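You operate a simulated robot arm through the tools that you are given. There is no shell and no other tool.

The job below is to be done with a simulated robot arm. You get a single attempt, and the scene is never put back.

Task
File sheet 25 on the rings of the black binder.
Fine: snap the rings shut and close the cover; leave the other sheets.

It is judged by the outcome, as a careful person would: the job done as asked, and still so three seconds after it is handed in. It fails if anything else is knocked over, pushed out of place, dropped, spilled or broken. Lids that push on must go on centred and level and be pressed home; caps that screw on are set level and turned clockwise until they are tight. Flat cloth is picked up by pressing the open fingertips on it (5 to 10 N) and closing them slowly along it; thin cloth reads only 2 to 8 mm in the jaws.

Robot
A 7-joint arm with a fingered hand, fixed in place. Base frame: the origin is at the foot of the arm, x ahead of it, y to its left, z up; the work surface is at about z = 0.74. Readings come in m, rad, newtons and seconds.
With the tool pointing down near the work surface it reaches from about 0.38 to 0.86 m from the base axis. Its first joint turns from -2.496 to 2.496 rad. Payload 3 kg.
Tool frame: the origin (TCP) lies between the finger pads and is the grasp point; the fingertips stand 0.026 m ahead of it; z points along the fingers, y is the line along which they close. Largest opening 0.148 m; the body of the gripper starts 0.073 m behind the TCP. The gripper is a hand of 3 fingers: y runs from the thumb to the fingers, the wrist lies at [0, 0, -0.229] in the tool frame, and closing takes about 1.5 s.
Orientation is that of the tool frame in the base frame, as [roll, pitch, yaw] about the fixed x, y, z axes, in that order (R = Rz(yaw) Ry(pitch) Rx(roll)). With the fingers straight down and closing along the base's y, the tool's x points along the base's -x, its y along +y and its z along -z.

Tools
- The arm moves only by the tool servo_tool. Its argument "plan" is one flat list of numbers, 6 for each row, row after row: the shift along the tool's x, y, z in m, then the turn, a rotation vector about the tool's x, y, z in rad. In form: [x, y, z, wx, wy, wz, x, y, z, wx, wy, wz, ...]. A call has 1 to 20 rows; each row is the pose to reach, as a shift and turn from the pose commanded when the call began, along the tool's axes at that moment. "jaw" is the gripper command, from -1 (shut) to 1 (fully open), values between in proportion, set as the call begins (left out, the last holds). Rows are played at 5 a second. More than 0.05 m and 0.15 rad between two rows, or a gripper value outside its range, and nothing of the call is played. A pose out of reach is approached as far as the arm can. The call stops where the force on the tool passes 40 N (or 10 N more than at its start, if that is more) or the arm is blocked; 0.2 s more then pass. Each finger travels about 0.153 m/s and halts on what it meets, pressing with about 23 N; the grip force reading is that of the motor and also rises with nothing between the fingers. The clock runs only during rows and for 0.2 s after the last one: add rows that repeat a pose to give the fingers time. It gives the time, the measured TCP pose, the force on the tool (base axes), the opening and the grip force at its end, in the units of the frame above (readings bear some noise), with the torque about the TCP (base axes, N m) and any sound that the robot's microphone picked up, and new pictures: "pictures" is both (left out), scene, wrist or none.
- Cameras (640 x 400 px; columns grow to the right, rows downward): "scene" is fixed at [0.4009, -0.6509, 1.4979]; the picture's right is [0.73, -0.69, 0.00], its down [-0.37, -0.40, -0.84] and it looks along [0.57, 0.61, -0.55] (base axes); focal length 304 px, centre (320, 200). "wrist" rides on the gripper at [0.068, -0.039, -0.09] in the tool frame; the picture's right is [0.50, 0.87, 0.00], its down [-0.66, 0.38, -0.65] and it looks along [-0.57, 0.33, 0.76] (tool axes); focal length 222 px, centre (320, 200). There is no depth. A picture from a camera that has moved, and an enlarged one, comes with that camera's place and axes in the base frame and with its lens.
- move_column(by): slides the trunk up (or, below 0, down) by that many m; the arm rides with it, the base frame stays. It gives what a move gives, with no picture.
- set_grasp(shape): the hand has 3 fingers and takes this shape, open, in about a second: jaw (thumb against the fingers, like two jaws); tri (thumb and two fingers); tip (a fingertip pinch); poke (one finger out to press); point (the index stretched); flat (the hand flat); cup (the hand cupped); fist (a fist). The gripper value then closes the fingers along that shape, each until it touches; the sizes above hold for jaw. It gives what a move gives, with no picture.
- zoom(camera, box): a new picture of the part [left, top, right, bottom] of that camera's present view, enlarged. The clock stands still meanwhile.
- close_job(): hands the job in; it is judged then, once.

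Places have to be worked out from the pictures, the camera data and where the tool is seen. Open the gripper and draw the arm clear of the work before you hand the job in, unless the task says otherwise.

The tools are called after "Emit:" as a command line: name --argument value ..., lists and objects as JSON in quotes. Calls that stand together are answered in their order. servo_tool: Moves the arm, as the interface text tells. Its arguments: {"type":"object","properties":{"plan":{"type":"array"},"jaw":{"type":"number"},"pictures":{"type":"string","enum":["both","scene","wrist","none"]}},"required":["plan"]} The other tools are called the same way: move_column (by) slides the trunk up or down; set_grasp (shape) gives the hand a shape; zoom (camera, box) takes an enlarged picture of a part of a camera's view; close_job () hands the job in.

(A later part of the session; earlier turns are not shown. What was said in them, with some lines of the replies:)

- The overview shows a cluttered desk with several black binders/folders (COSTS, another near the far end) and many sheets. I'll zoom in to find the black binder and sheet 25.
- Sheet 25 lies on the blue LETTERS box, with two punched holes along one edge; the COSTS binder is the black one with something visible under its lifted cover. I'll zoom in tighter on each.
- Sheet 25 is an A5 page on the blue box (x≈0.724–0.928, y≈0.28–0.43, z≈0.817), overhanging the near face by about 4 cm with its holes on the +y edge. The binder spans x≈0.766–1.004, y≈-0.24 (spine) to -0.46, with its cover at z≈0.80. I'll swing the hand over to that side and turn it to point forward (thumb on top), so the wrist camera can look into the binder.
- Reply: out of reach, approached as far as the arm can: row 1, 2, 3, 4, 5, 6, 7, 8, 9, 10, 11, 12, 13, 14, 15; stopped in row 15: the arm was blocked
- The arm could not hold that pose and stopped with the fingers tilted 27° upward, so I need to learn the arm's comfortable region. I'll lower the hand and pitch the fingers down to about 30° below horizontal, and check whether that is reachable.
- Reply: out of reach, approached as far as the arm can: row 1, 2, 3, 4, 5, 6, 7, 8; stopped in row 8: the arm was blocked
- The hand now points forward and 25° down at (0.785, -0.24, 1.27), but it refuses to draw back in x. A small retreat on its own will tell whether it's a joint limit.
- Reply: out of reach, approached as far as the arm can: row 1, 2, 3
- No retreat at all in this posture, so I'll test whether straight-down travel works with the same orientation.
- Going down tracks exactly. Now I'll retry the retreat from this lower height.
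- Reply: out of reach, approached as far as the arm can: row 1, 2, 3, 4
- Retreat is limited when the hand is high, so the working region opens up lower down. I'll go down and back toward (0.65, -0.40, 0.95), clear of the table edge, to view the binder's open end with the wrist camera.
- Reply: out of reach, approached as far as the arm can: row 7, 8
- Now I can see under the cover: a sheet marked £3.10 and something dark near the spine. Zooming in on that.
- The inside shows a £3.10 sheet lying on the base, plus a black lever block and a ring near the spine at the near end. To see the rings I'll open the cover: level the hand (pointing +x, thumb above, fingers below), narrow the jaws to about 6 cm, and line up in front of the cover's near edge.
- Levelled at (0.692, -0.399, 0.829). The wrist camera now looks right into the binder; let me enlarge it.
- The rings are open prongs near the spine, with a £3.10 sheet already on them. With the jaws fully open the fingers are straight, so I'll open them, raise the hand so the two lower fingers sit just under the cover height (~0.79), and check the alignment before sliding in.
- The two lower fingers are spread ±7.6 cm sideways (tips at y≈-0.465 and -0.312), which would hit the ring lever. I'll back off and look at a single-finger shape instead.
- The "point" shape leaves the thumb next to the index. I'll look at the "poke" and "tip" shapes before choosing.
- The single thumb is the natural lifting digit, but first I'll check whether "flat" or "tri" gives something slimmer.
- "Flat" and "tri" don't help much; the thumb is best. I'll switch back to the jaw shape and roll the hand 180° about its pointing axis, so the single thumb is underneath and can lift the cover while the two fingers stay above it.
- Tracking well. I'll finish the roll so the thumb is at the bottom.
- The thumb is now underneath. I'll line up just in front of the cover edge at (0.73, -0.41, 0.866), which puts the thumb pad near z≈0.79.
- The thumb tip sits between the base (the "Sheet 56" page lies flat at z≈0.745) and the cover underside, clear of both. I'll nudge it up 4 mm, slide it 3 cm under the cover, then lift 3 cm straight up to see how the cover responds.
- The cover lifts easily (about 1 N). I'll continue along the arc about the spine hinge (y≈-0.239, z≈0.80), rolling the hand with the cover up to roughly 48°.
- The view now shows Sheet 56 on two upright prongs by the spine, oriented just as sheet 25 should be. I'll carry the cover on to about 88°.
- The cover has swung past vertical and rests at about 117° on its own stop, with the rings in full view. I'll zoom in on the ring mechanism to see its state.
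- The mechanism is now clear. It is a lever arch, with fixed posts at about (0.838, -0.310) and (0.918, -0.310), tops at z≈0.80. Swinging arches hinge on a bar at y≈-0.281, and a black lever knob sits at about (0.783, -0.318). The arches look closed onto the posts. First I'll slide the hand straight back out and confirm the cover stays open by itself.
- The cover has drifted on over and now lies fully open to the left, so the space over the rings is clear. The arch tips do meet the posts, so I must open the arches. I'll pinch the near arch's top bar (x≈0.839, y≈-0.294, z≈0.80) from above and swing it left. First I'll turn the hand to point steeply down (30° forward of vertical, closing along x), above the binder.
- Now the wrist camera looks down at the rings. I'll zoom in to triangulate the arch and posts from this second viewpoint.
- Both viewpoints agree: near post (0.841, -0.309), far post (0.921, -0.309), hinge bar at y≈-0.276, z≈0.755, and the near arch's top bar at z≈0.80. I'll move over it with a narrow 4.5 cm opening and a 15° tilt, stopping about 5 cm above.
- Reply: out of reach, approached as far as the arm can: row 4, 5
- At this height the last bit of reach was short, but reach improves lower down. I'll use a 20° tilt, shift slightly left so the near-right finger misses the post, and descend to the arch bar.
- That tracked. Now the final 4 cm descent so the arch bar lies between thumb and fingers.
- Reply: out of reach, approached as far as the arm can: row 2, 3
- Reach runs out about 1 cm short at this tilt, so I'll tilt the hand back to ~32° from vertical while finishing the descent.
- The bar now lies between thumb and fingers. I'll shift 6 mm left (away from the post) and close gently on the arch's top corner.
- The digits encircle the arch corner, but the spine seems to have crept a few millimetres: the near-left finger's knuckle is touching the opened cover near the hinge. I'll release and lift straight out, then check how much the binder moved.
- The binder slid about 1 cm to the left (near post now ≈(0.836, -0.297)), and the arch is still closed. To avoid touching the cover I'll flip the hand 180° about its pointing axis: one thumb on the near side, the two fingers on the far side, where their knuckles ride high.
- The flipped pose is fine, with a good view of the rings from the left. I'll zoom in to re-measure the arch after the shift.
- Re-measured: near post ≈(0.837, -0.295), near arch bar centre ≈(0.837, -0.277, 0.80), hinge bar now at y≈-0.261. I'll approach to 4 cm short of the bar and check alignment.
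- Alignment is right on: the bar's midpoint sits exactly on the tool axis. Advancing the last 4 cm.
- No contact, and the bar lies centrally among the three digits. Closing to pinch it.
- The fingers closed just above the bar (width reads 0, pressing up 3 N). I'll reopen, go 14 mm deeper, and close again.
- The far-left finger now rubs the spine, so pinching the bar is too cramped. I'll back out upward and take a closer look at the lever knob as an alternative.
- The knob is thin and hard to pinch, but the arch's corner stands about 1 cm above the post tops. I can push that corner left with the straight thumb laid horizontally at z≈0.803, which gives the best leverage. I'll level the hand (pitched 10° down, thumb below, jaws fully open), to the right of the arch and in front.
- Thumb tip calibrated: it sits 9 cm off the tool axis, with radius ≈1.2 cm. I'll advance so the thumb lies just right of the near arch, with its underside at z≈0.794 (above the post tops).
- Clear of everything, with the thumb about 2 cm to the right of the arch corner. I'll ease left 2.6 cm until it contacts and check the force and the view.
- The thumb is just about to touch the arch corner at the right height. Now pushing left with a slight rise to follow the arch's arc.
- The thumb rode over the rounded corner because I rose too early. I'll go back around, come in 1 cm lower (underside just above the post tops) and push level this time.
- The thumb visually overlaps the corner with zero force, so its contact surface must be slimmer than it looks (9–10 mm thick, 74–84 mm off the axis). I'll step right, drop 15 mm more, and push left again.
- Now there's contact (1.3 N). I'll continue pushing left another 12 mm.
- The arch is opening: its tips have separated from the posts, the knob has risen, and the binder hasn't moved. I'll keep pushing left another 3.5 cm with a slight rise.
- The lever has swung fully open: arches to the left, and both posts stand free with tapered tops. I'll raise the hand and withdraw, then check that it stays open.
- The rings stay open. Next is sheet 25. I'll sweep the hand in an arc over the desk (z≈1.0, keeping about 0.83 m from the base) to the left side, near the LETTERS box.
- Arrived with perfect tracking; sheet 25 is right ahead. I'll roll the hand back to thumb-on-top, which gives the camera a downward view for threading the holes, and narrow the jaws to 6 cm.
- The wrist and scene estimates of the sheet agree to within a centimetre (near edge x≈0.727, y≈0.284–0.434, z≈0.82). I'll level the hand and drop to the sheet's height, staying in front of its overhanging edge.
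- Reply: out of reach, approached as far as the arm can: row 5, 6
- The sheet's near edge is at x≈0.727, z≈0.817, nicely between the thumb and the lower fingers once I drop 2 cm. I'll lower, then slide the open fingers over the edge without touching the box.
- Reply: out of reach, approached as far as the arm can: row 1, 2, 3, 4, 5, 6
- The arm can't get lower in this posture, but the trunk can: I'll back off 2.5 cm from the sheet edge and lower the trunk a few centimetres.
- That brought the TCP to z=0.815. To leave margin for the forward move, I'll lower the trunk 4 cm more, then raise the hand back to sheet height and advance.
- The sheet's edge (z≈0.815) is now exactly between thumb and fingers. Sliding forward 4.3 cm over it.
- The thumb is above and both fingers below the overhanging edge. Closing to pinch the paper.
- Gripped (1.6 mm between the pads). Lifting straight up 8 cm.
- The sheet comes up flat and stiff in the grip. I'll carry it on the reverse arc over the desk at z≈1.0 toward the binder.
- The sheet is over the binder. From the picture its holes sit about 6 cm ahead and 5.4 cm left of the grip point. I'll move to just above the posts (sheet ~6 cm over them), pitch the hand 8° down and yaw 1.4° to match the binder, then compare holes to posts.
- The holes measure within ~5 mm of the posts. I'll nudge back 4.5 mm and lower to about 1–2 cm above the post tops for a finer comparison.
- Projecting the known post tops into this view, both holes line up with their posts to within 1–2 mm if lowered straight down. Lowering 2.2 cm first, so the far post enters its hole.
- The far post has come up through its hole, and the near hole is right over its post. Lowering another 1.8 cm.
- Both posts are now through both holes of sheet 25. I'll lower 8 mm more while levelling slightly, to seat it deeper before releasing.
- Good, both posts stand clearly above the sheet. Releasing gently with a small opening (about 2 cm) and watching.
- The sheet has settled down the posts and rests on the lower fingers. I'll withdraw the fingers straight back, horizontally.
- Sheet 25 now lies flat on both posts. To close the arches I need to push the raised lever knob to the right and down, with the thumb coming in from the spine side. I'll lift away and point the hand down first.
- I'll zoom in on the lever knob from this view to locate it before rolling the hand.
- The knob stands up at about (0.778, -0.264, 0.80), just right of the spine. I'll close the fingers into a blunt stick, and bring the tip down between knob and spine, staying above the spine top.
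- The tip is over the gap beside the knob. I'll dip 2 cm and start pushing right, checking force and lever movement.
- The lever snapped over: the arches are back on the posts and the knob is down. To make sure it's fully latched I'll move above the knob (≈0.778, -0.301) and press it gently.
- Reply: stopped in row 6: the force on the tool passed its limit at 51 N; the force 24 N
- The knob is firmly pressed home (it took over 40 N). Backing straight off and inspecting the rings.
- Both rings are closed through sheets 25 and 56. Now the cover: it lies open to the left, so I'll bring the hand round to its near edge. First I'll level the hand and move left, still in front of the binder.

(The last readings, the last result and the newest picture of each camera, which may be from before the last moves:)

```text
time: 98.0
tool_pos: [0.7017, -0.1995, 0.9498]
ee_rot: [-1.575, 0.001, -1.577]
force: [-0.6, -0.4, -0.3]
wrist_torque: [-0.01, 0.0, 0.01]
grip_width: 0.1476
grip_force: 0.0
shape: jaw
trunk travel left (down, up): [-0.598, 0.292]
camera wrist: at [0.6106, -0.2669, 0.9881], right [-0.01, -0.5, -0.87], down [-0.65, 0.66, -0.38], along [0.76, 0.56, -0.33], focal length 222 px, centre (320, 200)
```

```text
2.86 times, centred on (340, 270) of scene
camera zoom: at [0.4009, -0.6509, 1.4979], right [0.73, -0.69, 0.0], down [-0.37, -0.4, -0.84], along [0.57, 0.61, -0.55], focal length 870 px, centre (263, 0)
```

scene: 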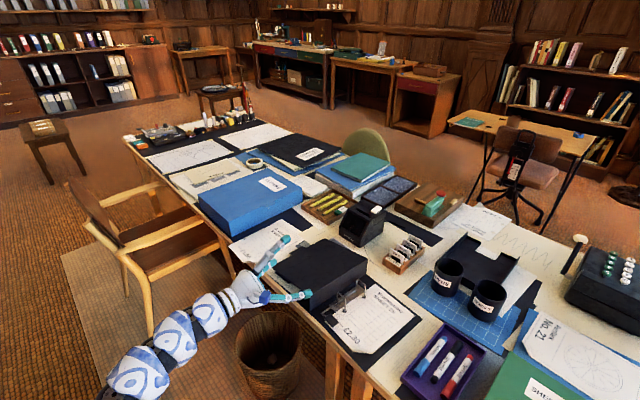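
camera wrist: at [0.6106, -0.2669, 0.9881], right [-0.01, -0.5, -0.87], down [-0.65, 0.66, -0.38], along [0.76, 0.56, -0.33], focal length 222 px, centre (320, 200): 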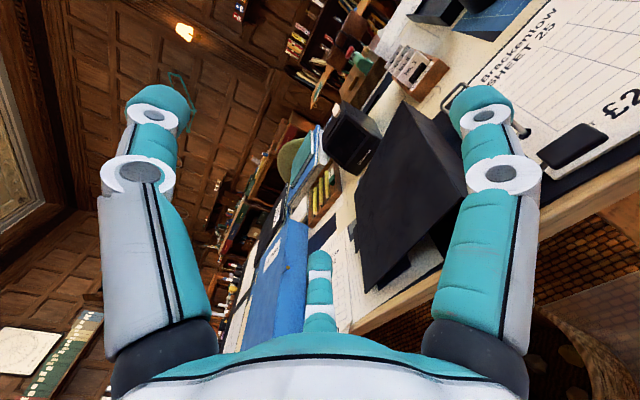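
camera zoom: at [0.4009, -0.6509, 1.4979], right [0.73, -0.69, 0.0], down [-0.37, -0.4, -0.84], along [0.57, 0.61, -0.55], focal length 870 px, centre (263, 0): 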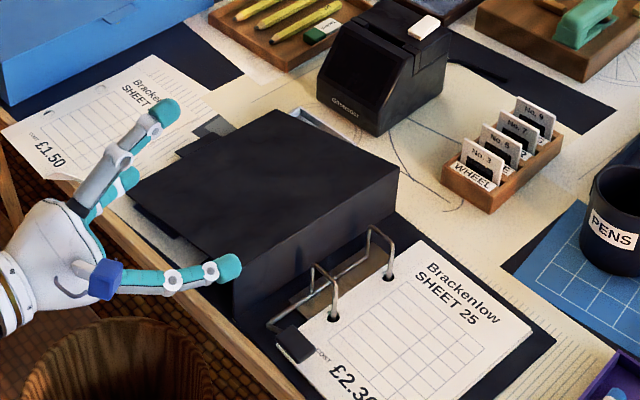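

The cover slopes from the hinge (z≈0.80) down to its free edge at about y≈-0.02, z≈0.75, so there's a gap under its near edge. I'll roll the hand thumb-down again to slip the thumb under it.

Emit:
servo_tool --plan '[0, 0, 0, 0, 0, 0.143, 0, 0, 0, 0, 0, 0.286, 0, 0, 0, 0, 0, 0.428, 0, 0, 0, 0, 0, 0.571, 0, 0, 0, 0, 0, 0.714, 0, 0, 0, 0, 0, 0.857, 0, 0, 0, 0, 0, 1.0, 0, 0, 0, 0, 0, 1.142, 0, 0, 0, 0, 0, 1.285, 0, 0, 0, 0, 0, 1.428, 0, 0, 0, 0, 0, 1.571]' --pictures "none"

Emit:
servo_tool --plan '[0, 0, 0, 0, 0, 0.143, 0, 0, 0, 0, 0, 0.286, 0, 0, 0, 0, 0, 0.428, 0, 0, 0, 0, 0, 0.571, 0, 0, 0, 0, 0, 0.714, 0, 0, 0, 0, 0, 0.857, 0, 0, 0, 0, 0, 1.0, 0, 0, 0, 0, 0, 1.142, 0, 0, 0, 0, 0, 1.285, 0, 0, 0, 0, 0, 1.428, 0, 0, 0, 0, 0, 1.571]'

```text
time: 100.4
tool_pos: [0.702, -0.2004, 0.95]
ee_rot: [2.381, 1.564, 2.373]
force: [0.4, -0.2, -0.1]
wrist_torque: [0.0, -0.02, 0.02]
grip_width: 0.1481
grip_force: 0.1
shape: jaw
trunk travel left (down, up): [-0.598, 0.292]
```

```text
time: 102.8
tool_pos: [0.7016, -0.2007, 0.9495]
ee_rot: [1.575, -0.003, 1.563]
force: [-0.4, -0.3, 0.7]
wrist_torque: [0.03, -0.02, -0.01]
grip_width: 0.148
grip_force: 0.1
shape: jaw
trunk travel left (down, up): [-0.598, 0.292]
camera wrist: at [0.6116, -0.1321, 0.9097], right [0.01, 0.5, 0.87], down [-0.66, -0.65, 0.38], along [0.75, -0.57, 0.32], focal length 222 px, centre (320, 200)
```

scene: 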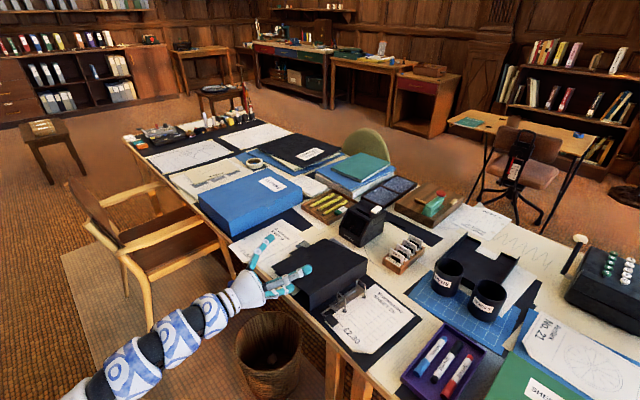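
wrist: 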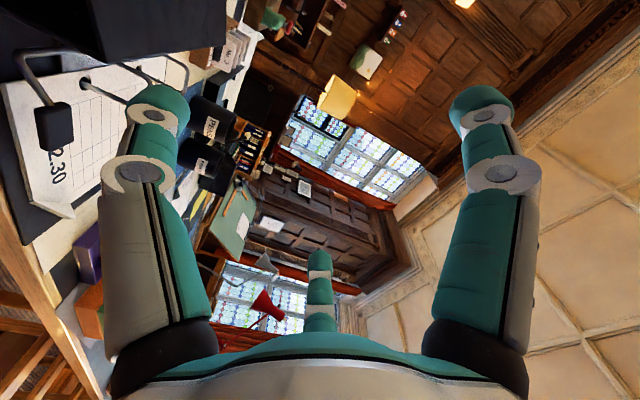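

Now down and left to line up in front of the cover's near edge, at about (0.735, -0.12, 0.84).

Emit:
servo_tool --plan '[0.0202, -0.0274, 0.006, 0, 0, 0, 0.0404, -0.0548, 0.013, 0, 0, 0, 0.0605, -0.0821, 0.02, 0, 0, 0, 0.0807, -0.1095, 0.028, 0, 0, 0, 0.0807, -0.1095, 0.028, 0, 0, 0]'

Emit:
zoom --camera "scene" --box '[240, 210, 380, 330]'

Emit:
zoom --camera "wrist" --box '[0, 0, 260, 170]'

```text
time: 104.0
tool_pos: [0.7301, -0.1208, 0.8399]
ee_rot: [1.573, 0.0, 1.564]
force: [0.4, -0.7, -0.3]
wrist_torque: [0.01, -0.03, 0.0]
grip_width: 0.1481
grip_force: 0.0
shape: jaw
trunk travel left (down, up): [-0.598, 0.292]
camera wrist: at [0.6396, -0.0526, 0.7995], right [0.01, 0.5, 0.87], down [-0.66, -0.65, 0.38], along [0.75, -0.57, 0.32], focal length 222 px, centre (320, 200)
```

scene: 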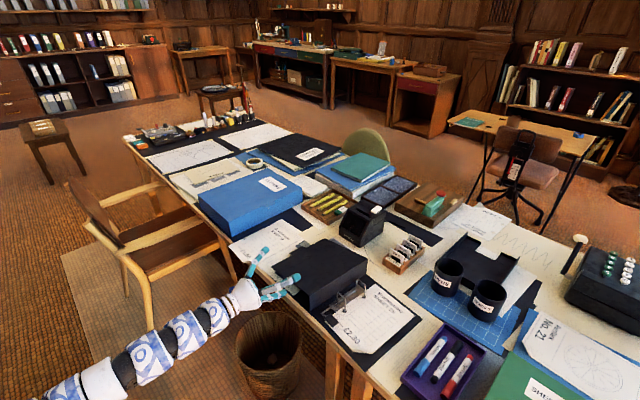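
wrist: 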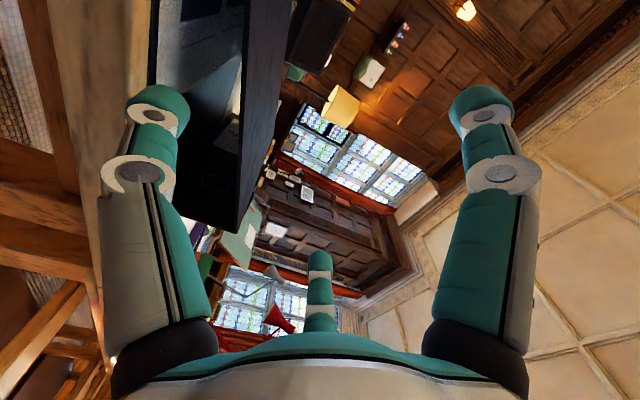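

```text
3.33 times, centred on (310, 270) of scene
camera zoom: at [0.4009, -0.6509, 1.4979], right [0.73, -0.69, 0.0], down [-0.37, -0.4, -0.84], along [0.57, 0.61, -0.55], focal length 1014 px, centre (353, -33)
```

zoom: 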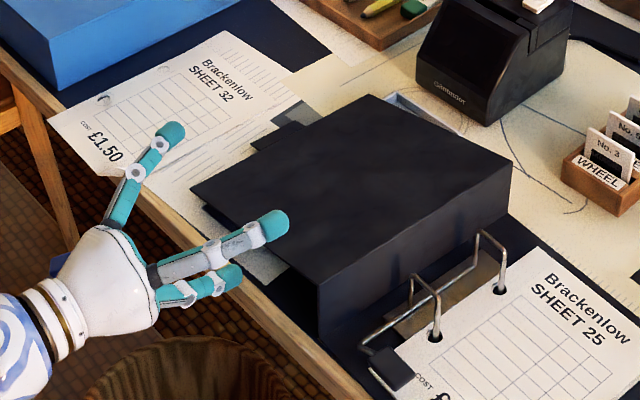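

```text
2.35 times, centred on (130, 85) of wrist
camera zoom: at [0.6396, -0.0526, 0.7995], right [0.01, 0.5, 0.87], down [-0.66, -0.65, 0.38], along [0.75, -0.57, 0.32], focal length 523 px, centre (767, 471)
```

zoom: 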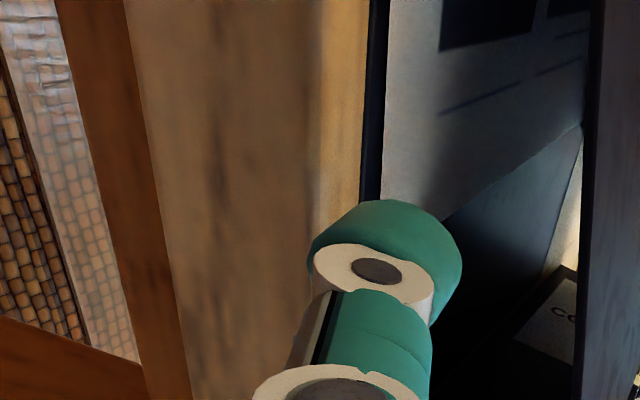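

From below, the wrist camera shows the thumb level with the gap: above the table top and below the cover's edge. Sliding it 6 cm under the cover.

Emit:
servo_tool --plan '[0, 0, 0.02, 0, 0, 0, 0, 0, 0.04, 0, 0, 0, 0, 0, 0.06, 0, 0, 0, 0, 0, 0.06, 0, 0, 0]'

Emit:
zoom --camera "scene" --box '[240, 210, 380, 330]'

Emit:
zoom --camera "wrist" --box '[0, 0, 260, 170]'

```text
time: 105.0
tool_pos: [0.7898, -0.1219, 0.8393]
ee_rot: [1.573, 0.001, 1.564]
force: [0.2, -0.6, -0.2]
wrist_torque: [0.0, 0.01, 0.0]
grip_width: 0.1478
grip_force: 0.0
shape: jaw
trunk travel left (down, up): [-0.598, 0.292]
camera wrist: at [0.7005, -0.0536, 0.7994], right [0.01, 0.5, 0.87], down [-0.66, -0.65, 0.38], along [0.75, -0.57, 0.32], focal length 222 px, centre (320, 200)
```

scene: 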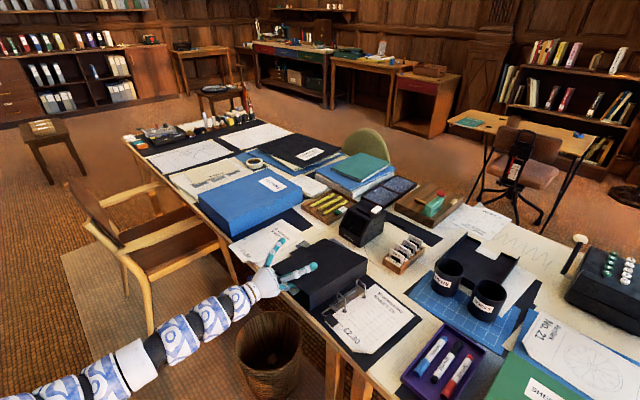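
wrist: 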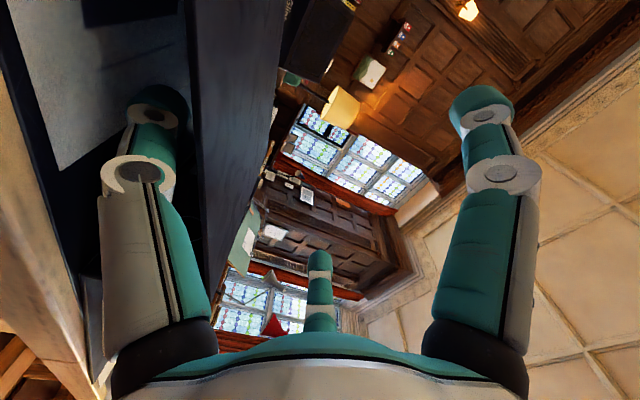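

```text
3.33 times, centred on (310, 270) of scene
camera zoom: at [0.4009, -0.6509, 1.4979], right [0.73, -0.69, 0.0], down [-0.37, -0.4, -0.84], along [0.57, 0.61, -0.55], focal length 1014 px, centre (353, -33)
```

zoom: 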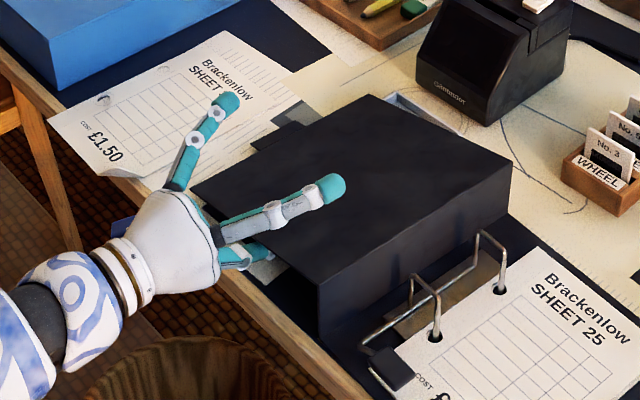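

```text
2.35 times, centred on (130, 85) of wrist
camera zoom: at [0.7005, -0.0536, 0.7994], right [0.01, 0.5, 0.87], down [-0.66, -0.65, 0.38], along [0.75, -0.57, 0.32], focal length 523 px, centre (767, 471)
```

zoom: 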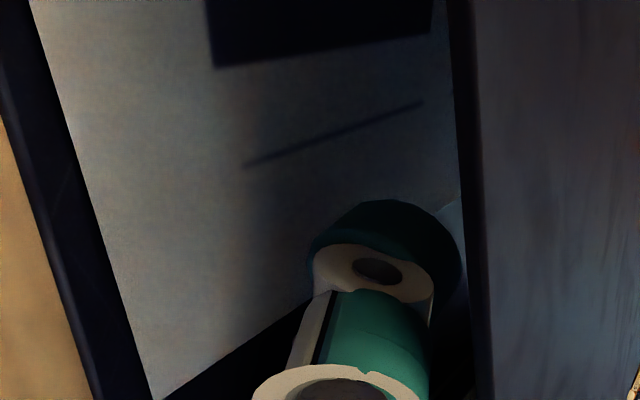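

The thumb is under the cover with no contact force. Now lifting along the hinge arc to about 70°.

Emit:
servo_tool --plan '[0, 0.015, 0, 0, 0, 0, -0.0005, 0.031, 0, 0, 0, 0, -0.001, 0.0475, 0, 0, 0, 0, -0.0036, 0.0638, 0, 0, 0, 0, -0.009, 0.0795, 0, 0, 0, 0, -0.017, 0.0945, 0, 0, 0, 0, -0.0275, 0.108, 0, 0, 0, 0, -0.0402, 0.1194, 0, 0, 0, 0, -0.0546, 0.1286, 0, 0, 0, 0]'

Emit:
zoom --camera "scene" --box '[250, 170, 410, 330]'

```text
time: 107.0
tool_pos: [0.791, -0.1758, 0.9687]
ee_rot: [1.574, -0.001, 1.564]
force: [-0.6, 0.4, -2.5]
wrist_torque: [0.16, 0.0, 0.02]
grip_width: 0.148
grip_force: 0.1
shape: jaw
trunk travel left (down, up): [-0.598, 0.292]
camera wrist: at [0.7005, -0.1074, 0.928], right [0.01, 0.5, 0.87], down [-0.66, -0.65, 0.38], along [0.75, -0.57, 0.32], focal length 222 px, centre (320, 200)
```

scene: 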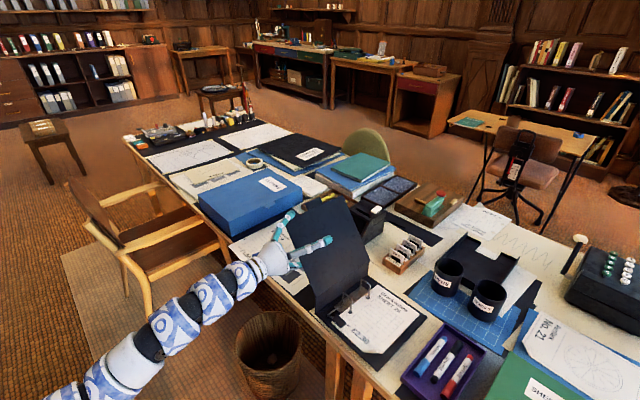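
wrist: 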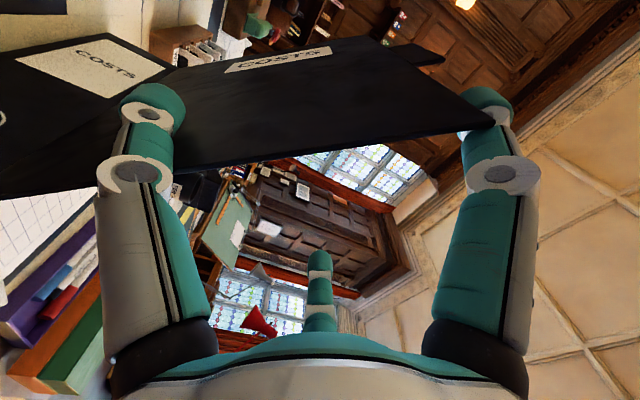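

```text
2.50 times, centred on (330, 250) of scene
camera zoom: at [0.4009, -0.6509, 1.4979], right [0.73, -0.69, 0.0], down [-0.37, -0.4, -0.84], along [0.57, 0.61, -0.55], focal length 761 px, centre (295, 75)
```

zoom: 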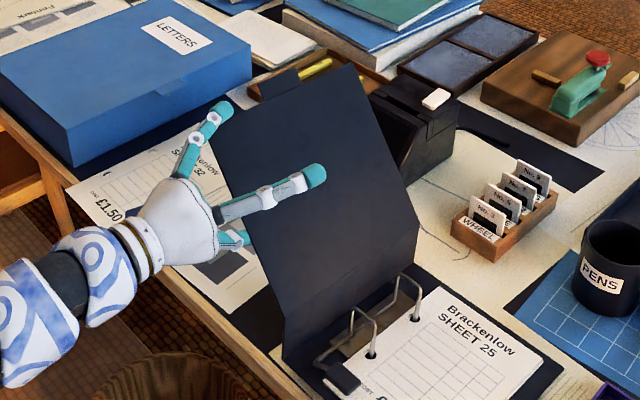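

The cover stands at about 65–70° and leans on the thumb, but one upper finger is brushing its free corner. I'll slide 3 cm outward along the cover so the finger clears the edge, then push on through vertical.

Emit:
servo_tool --plan '[0.005, 0.014, 0, 0, 0, 0, 0.01, 0.0282, 0, 0, 0, 0, -0.001, 0.033, 0, 0, 0, 0, -0.0113, 0.0361, 0, 0, 0, 0]'

Emit:
zoom --camera "scene" --box '[250, 170, 410, 330]'

```text
time: 108.0
tool_pos: [0.7911, -0.1858, 1.0026]
ee_rot: [1.576, -0.002, 1.565]
force: [-0.3, 0.7, 0.6]
wrist_torque: [0.06, 0.01, -0.02]
grip_width: 0.148
grip_force: 0.1
shape: jaw
trunk travel left (down, up): [-0.598, 0.292]
camera wrist: at [0.7002, -0.1181, 0.9636], right [0.01, 0.5, 0.87], down [-0.66, -0.65, 0.38], along [0.75, -0.57, 0.32], focal length 222 px, centre (320, 200)
```

scene: 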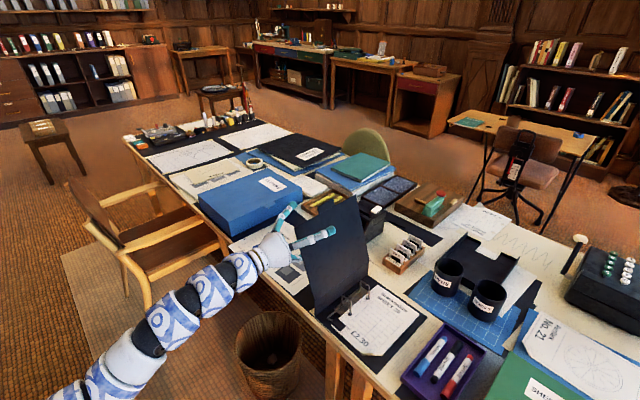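
wrist: 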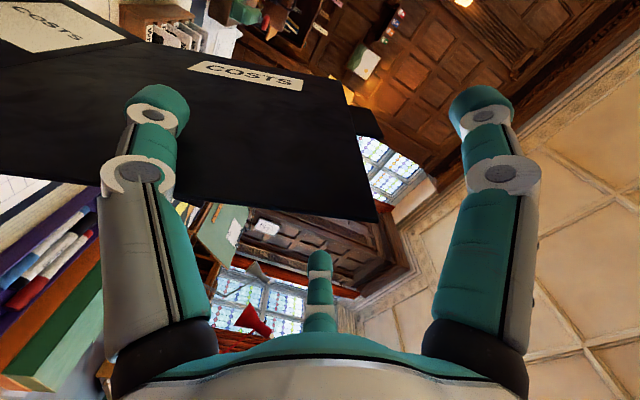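

```text
2.50 times, centred on (330, 250) of scene
camera zoom: at [0.4009, -0.6509, 1.4979], right [0.73, -0.69, 0.0], down [-0.37, -0.4, -0.84], along [0.57, 0.61, -0.55], focal length 761 px, centre (295, 75)
```

zoom: 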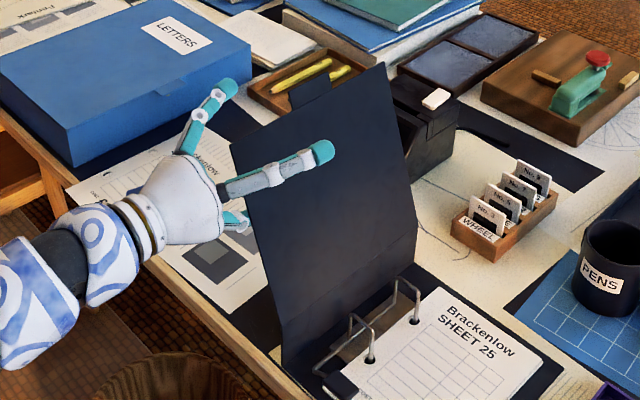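

The finger is clear now. Pushing gently through vertical.

Emit:
servo_tool --plan '[-0.012, 0.004, 0, 0, 0, 0, -0.0237, 0.0064, 0, 0, 0, 0, -0.035, 0.0066, 0, 0, 0, 0, -0.045, 0.0066, 0, 0, 0, 0]'

Emit:
zoom --camera "scene" --box '[250, 170, 430, 350]'

```text
time: 109.0
tool_pos: [0.7913, -0.2308, 1.0126]
ee_rot: [1.574, 0.001, 1.562]
force: [-0.1, 0.3, 0.7]
wrist_torque: [-0.01, -0.01, 0.01]
grip_width: 0.1479
grip_force: 0.0
shape: jaw
trunk travel left (down, up): [-0.598, 0.292]
camera wrist: at [0.7001, -0.1637, 0.971], right [0.01, 0.5, 0.87], down [-0.66, -0.65, 0.38], along [0.75, -0.57, 0.32], focal length 222 px, centre (320, 200)
```

scene: 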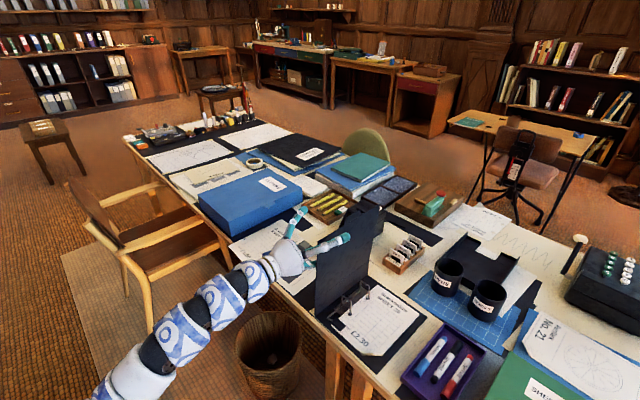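
wrist: 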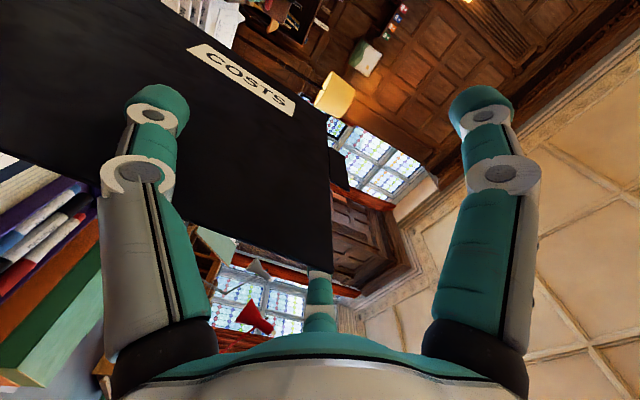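

```text
2.22 times, centred on (340, 260) of scene
camera zoom: at [0.4009, -0.6509, 1.4979], right [0.73, -0.69, 0.0], down [-0.37, -0.4, -0.84], along [0.57, 0.61, -0.55], focal length 676 px, centre (276, 67)
```

zoom: 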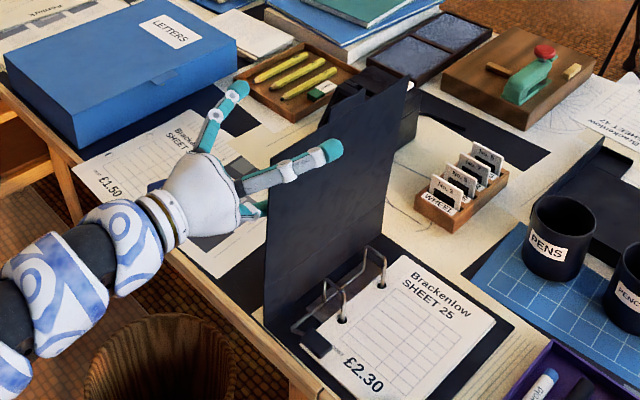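

The cover is essentially vertical. A little further and it should tip over to the closed side.

Emit:
servo_tool --plan '[-0.01, -0.001, 0, 0, 0, 0, -0.02, -0.003, 0, 0, 0, 0, -0.03, -0.006, 0, 0, 0, 0, -0.036, -0.009, 0, 0, 0, 0]'

Emit:
zoom --camera "scene" --box '[250, 170, 430, 350]'

```text
time: 110.0
tool_pos: [0.7912, -0.268, 1.0012]
ee_rot: [1.574, 0.0, 1.563]
force: [-0.2, -0.2, 0.0]
wrist_torque: [0.02, -0.02, -0.01]
grip_width: 0.1483
grip_force: 0.0
shape: jaw
trunk travel left (down, up): [-0.598, 0.292]
camera wrist: at [0.6998, -0.1992, 0.9612], right [0.01, 0.5, 0.87], down [-0.66, -0.65, 0.38], along [0.75, -0.57, 0.32], focal length 222 px, centre (320, 200)
```

scene: 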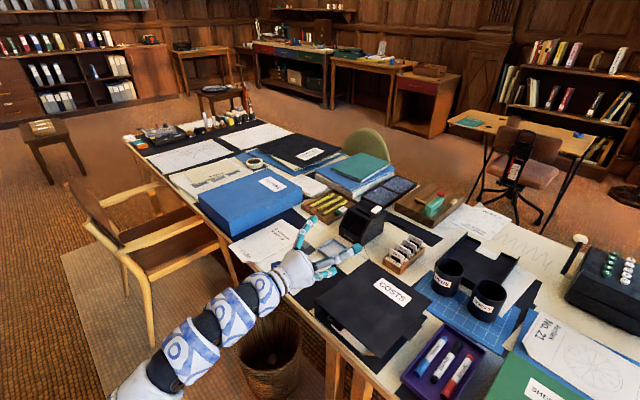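
wrist: 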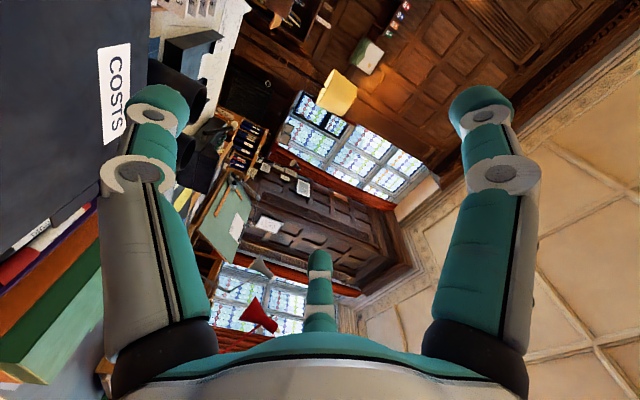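

```text
2.22 times, centred on (340, 260) of scene
camera zoom: at [0.4009, -0.6509, 1.4979], right [0.73, -0.69, 0.0], down [-0.37, -0.4, -0.84], along [0.57, 0.61, -0.55], focal length 676 px, centre (276, 67)
```

zoom: 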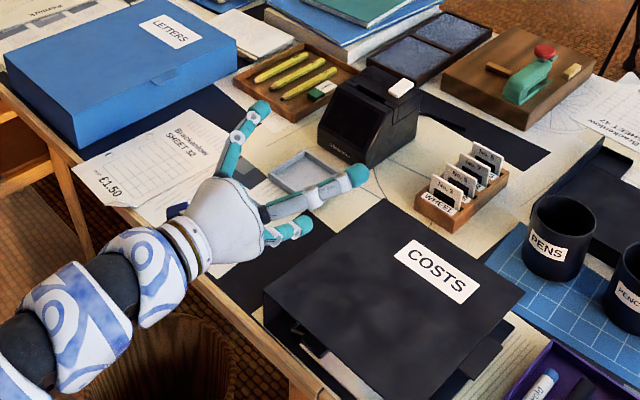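

The cover has swung shut, and the grey tray looks undisturbed. I'll draw the hand back and up, then inspect everything.

Emit:
servo_tool --plan '[0.01, 0.01, -0.03, 0, 0, 0, 0.02, 0.02, -0.06, 0, 0, 0, 0.02, 0.02, -0.09, 0, 0, 0, 0.02, 0.02, -0.1, 0, 0, 0]'

Emit:
zoom --camera "scene" --box '[300, 230, 440, 370]'

Emit:
zoom --camera "scene" --box '[200, 180, 400, 320]'

```text
time: 111.0
tool_pos: [0.6896, -0.2452, 1.022]
ee_rot: [1.572, -0.001, 1.562]
force: [-0.4, -0.1, -0.5]
wrist_torque: [-0.02, 0.0, 0.02]
grip_width: 0.1478
grip_force: 0.0
shape: jaw
trunk travel left (down, up): [-0.598, 0.292]
camera wrist: at [0.5991, -0.1779, 0.9821], right [0.01, 0.5, 0.87], down [-0.66, -0.65, 0.38], along [0.75, -0.57, 0.32], focal length 222 px, centre (320, 200)
```

scene: 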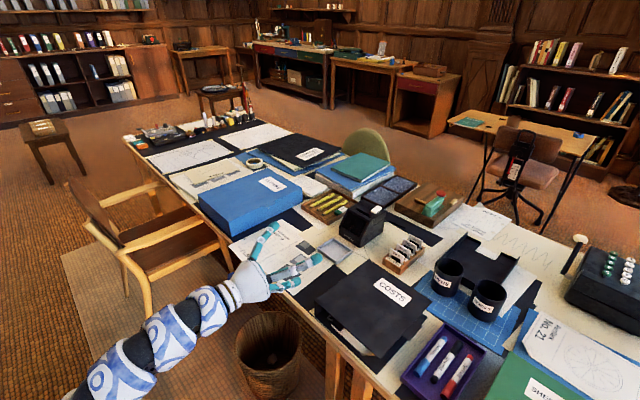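
wrist: 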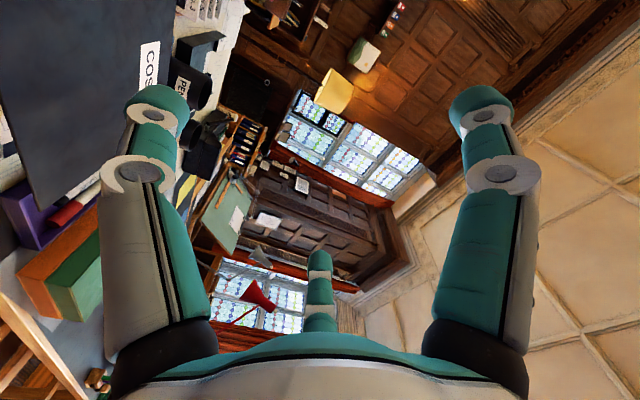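

```text
2.86 times, centred on (370, 300) of scene
camera zoom: at [0.4009, -0.6509, 1.4979], right [0.73, -0.69, 0.0], down [-0.37, -0.4, -0.84], along [0.57, 0.61, -0.55], focal length 870 px, centre (177, -86)
```

zoom: 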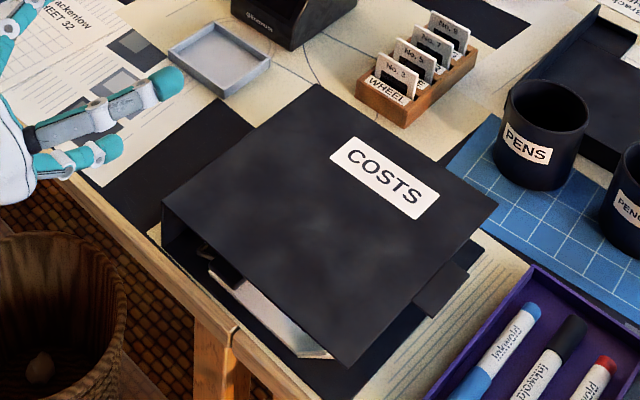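

```text
2.86 times, centred on (300, 250) of scene
camera zoom: at [0.4009, -0.6509, 1.4979], right [0.73, -0.69, 0.0], down [-0.37, -0.4, -0.84], along [0.57, 0.61, -0.55], focal length 870 px, centre (377, 57)
```

zoom: 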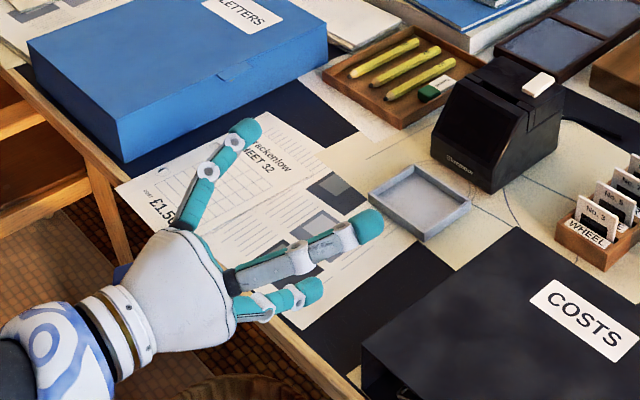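

The binder is closed exactly as it was at the start, and the tray, box and markers are where they were. I'll draw the arm further clear and do a final check of the surroundings (sheet 32 and the swatch page).

Emit:
servo_tool --plan '[0.03, 0.03, -0.01, 0, 0, 0, 0.07, 0.06, -0.02, 0, 0, 0, 0.11, 0.09, -0.02, 0, 0, 0, 0.15, 0.12, -0.02, 0, 0, 0, 0.19, 0.15, -0.01, 0, 0, 0, 0.23, 0.17, 0.0, 0, 0, 0]'

Emit:
zoom --camera "scene" --box '[210, 180, 390, 320]'

Emit:
zoom --camera "scene" --box '[300, 240, 420, 370]'

```text
refused: row 2 steps farther than a row can; nothing moved
```

```text
2.86 times, centred on (300, 250) of scene
camera zoom: at [0.4009, -0.6509, 1.4979], right [0.73, -0.69, 0.0], down [-0.37, -0.4, -0.84], along [0.57, 0.61, -0.55], focal length 870 px, centre (377, 57)
```

zoom: 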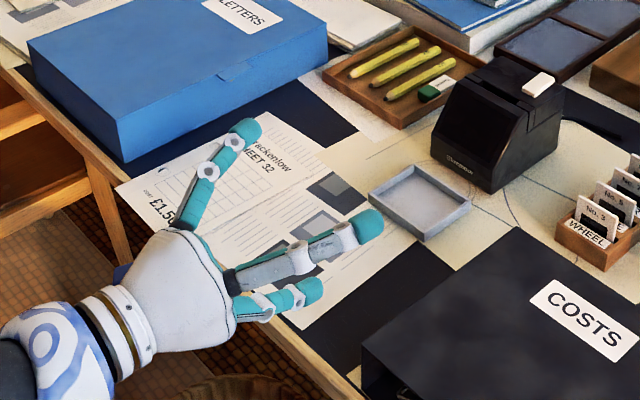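

```text
3.08 times, centred on (360, 305) of scene
camera zoom: at [0.4009, -0.6509, 1.4979], right [0.73, -0.69, 0.0], down [-0.37, -0.4, -0.84], along [0.57, 0.61, -0.55], focal length 936 px, centre (197, -123)
```

zoom: 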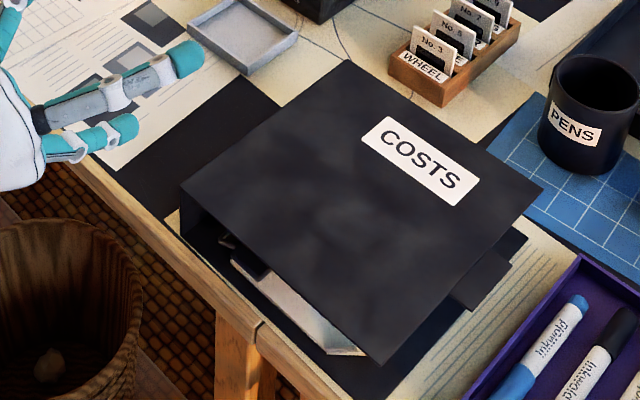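

That step was slightly too large, so I'll repeat with smaller ones, moving up and to the left.

Emit:
servo_tool --plan '[0.015, 0.035, 0, 0, 0, 0, 0.035, 0.07, 0, 0, 0, 0, 0.06, 0.1, 0, 0, 0, 0, 0.09, 0.13, 0, 0, 0, 0, 0.12, 0.155, 0, 0, 0, 0, 0.155, 0.175, 0, 0, 0, 0]'

Emit:
zoom --camera "scene" --box '[210, 180, 390, 320]'

Emit:
zoom --camera "scene" --box '[310, 270, 390, 340]'

```text
time: 112.4
tool_pos: [0.7457, -0.1202, 1.1331]
ee_rot: [1.574, -0.002, 1.565]
force: [-0.3, -0.4, -0.5]
wrist_torque: [0.03, -0.01, 0.02]
grip_width: 0.148
grip_force: 0.0
shape: jaw
out of reach, approached as far as the arm can: row 2, 3, 4, 5, 6
trunk travel left (down, up): [-0.598, 0.292]
camera wrist: at [0.6555, -0.0536, 1.0917], right [0.01, 0.5, 0.87], down [-0.66, -0.65, 0.38], along [0.75, -0.57, 0.32], focal length 222 px, centre (320, 200)
```

scene: 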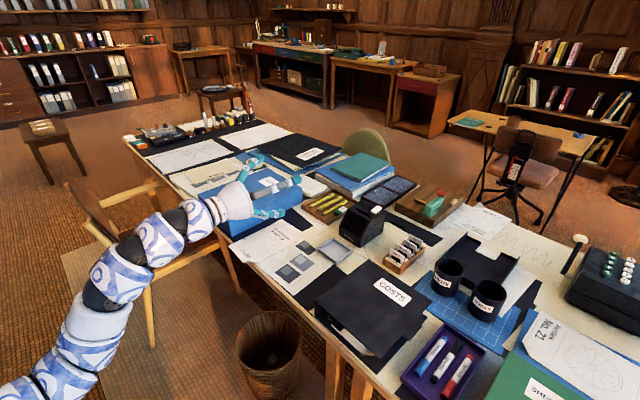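
wrist: 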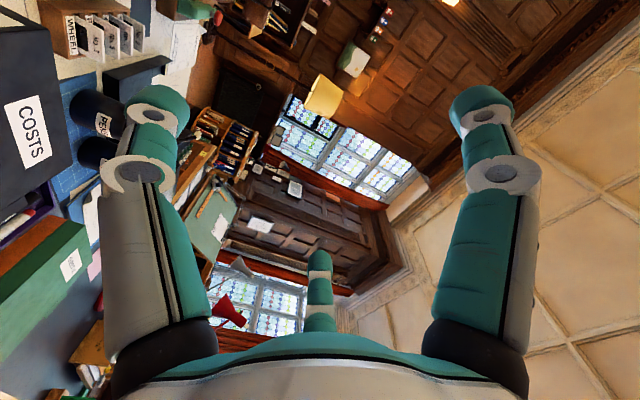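

```text
2.86 times, centred on (300, 250) of scene
camera zoom: at [0.4009, -0.6509, 1.4979], right [0.73, -0.69, 0.0], down [-0.37, -0.4, -0.84], along [0.57, 0.61, -0.55], focal length 870 px, centre (377, 57)
```

zoom: 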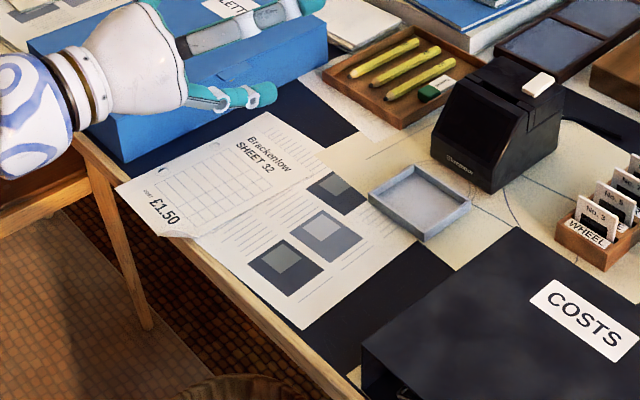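

```text
5.71 times, centred on (350, 305) of scene
camera zoom: at [0.4009, -0.6509, 1.4979], right [0.73, -0.69, 0.0], down [-0.37, -0.4, -0.84], along [0.57, 0.61, -0.55], focal length 1739 px, centre (149, -400)
```

zoom: 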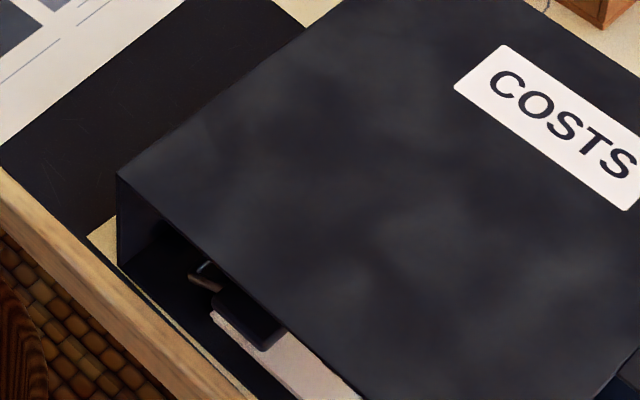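

Everything checks out: the knob is down inside the closed binder, and sheet 32, the swatch page, grey tray, LETTERS box and pencils are where they were. The gripper is open and clear at z≈1.13, so I'm handing the job in.

Emit:
close_job

```text
The job is handed in.
```

Sheet 25 is now filed in the black COSTS binder, on top of sheet 56. The rings are shut through both sheets and the cover is closed.

- **Rings:** They were closed at the start, so I opened them, threaded both holes of sheet 25 onto the posts, and snapped them shut. I then pressed the lever down hard to be sure it had latched.
- **Binder position:** While I was working on the rings, the hand pushed the binder about 1 cm sideways. In the final pictures its corners are within about 2 pixels of where they started.
- **Everything else:** Sheet 32, the swatch page, the grey tray, the LETTERS box and the markers look unmoved. The gripper is open and the arm is clear of the work.
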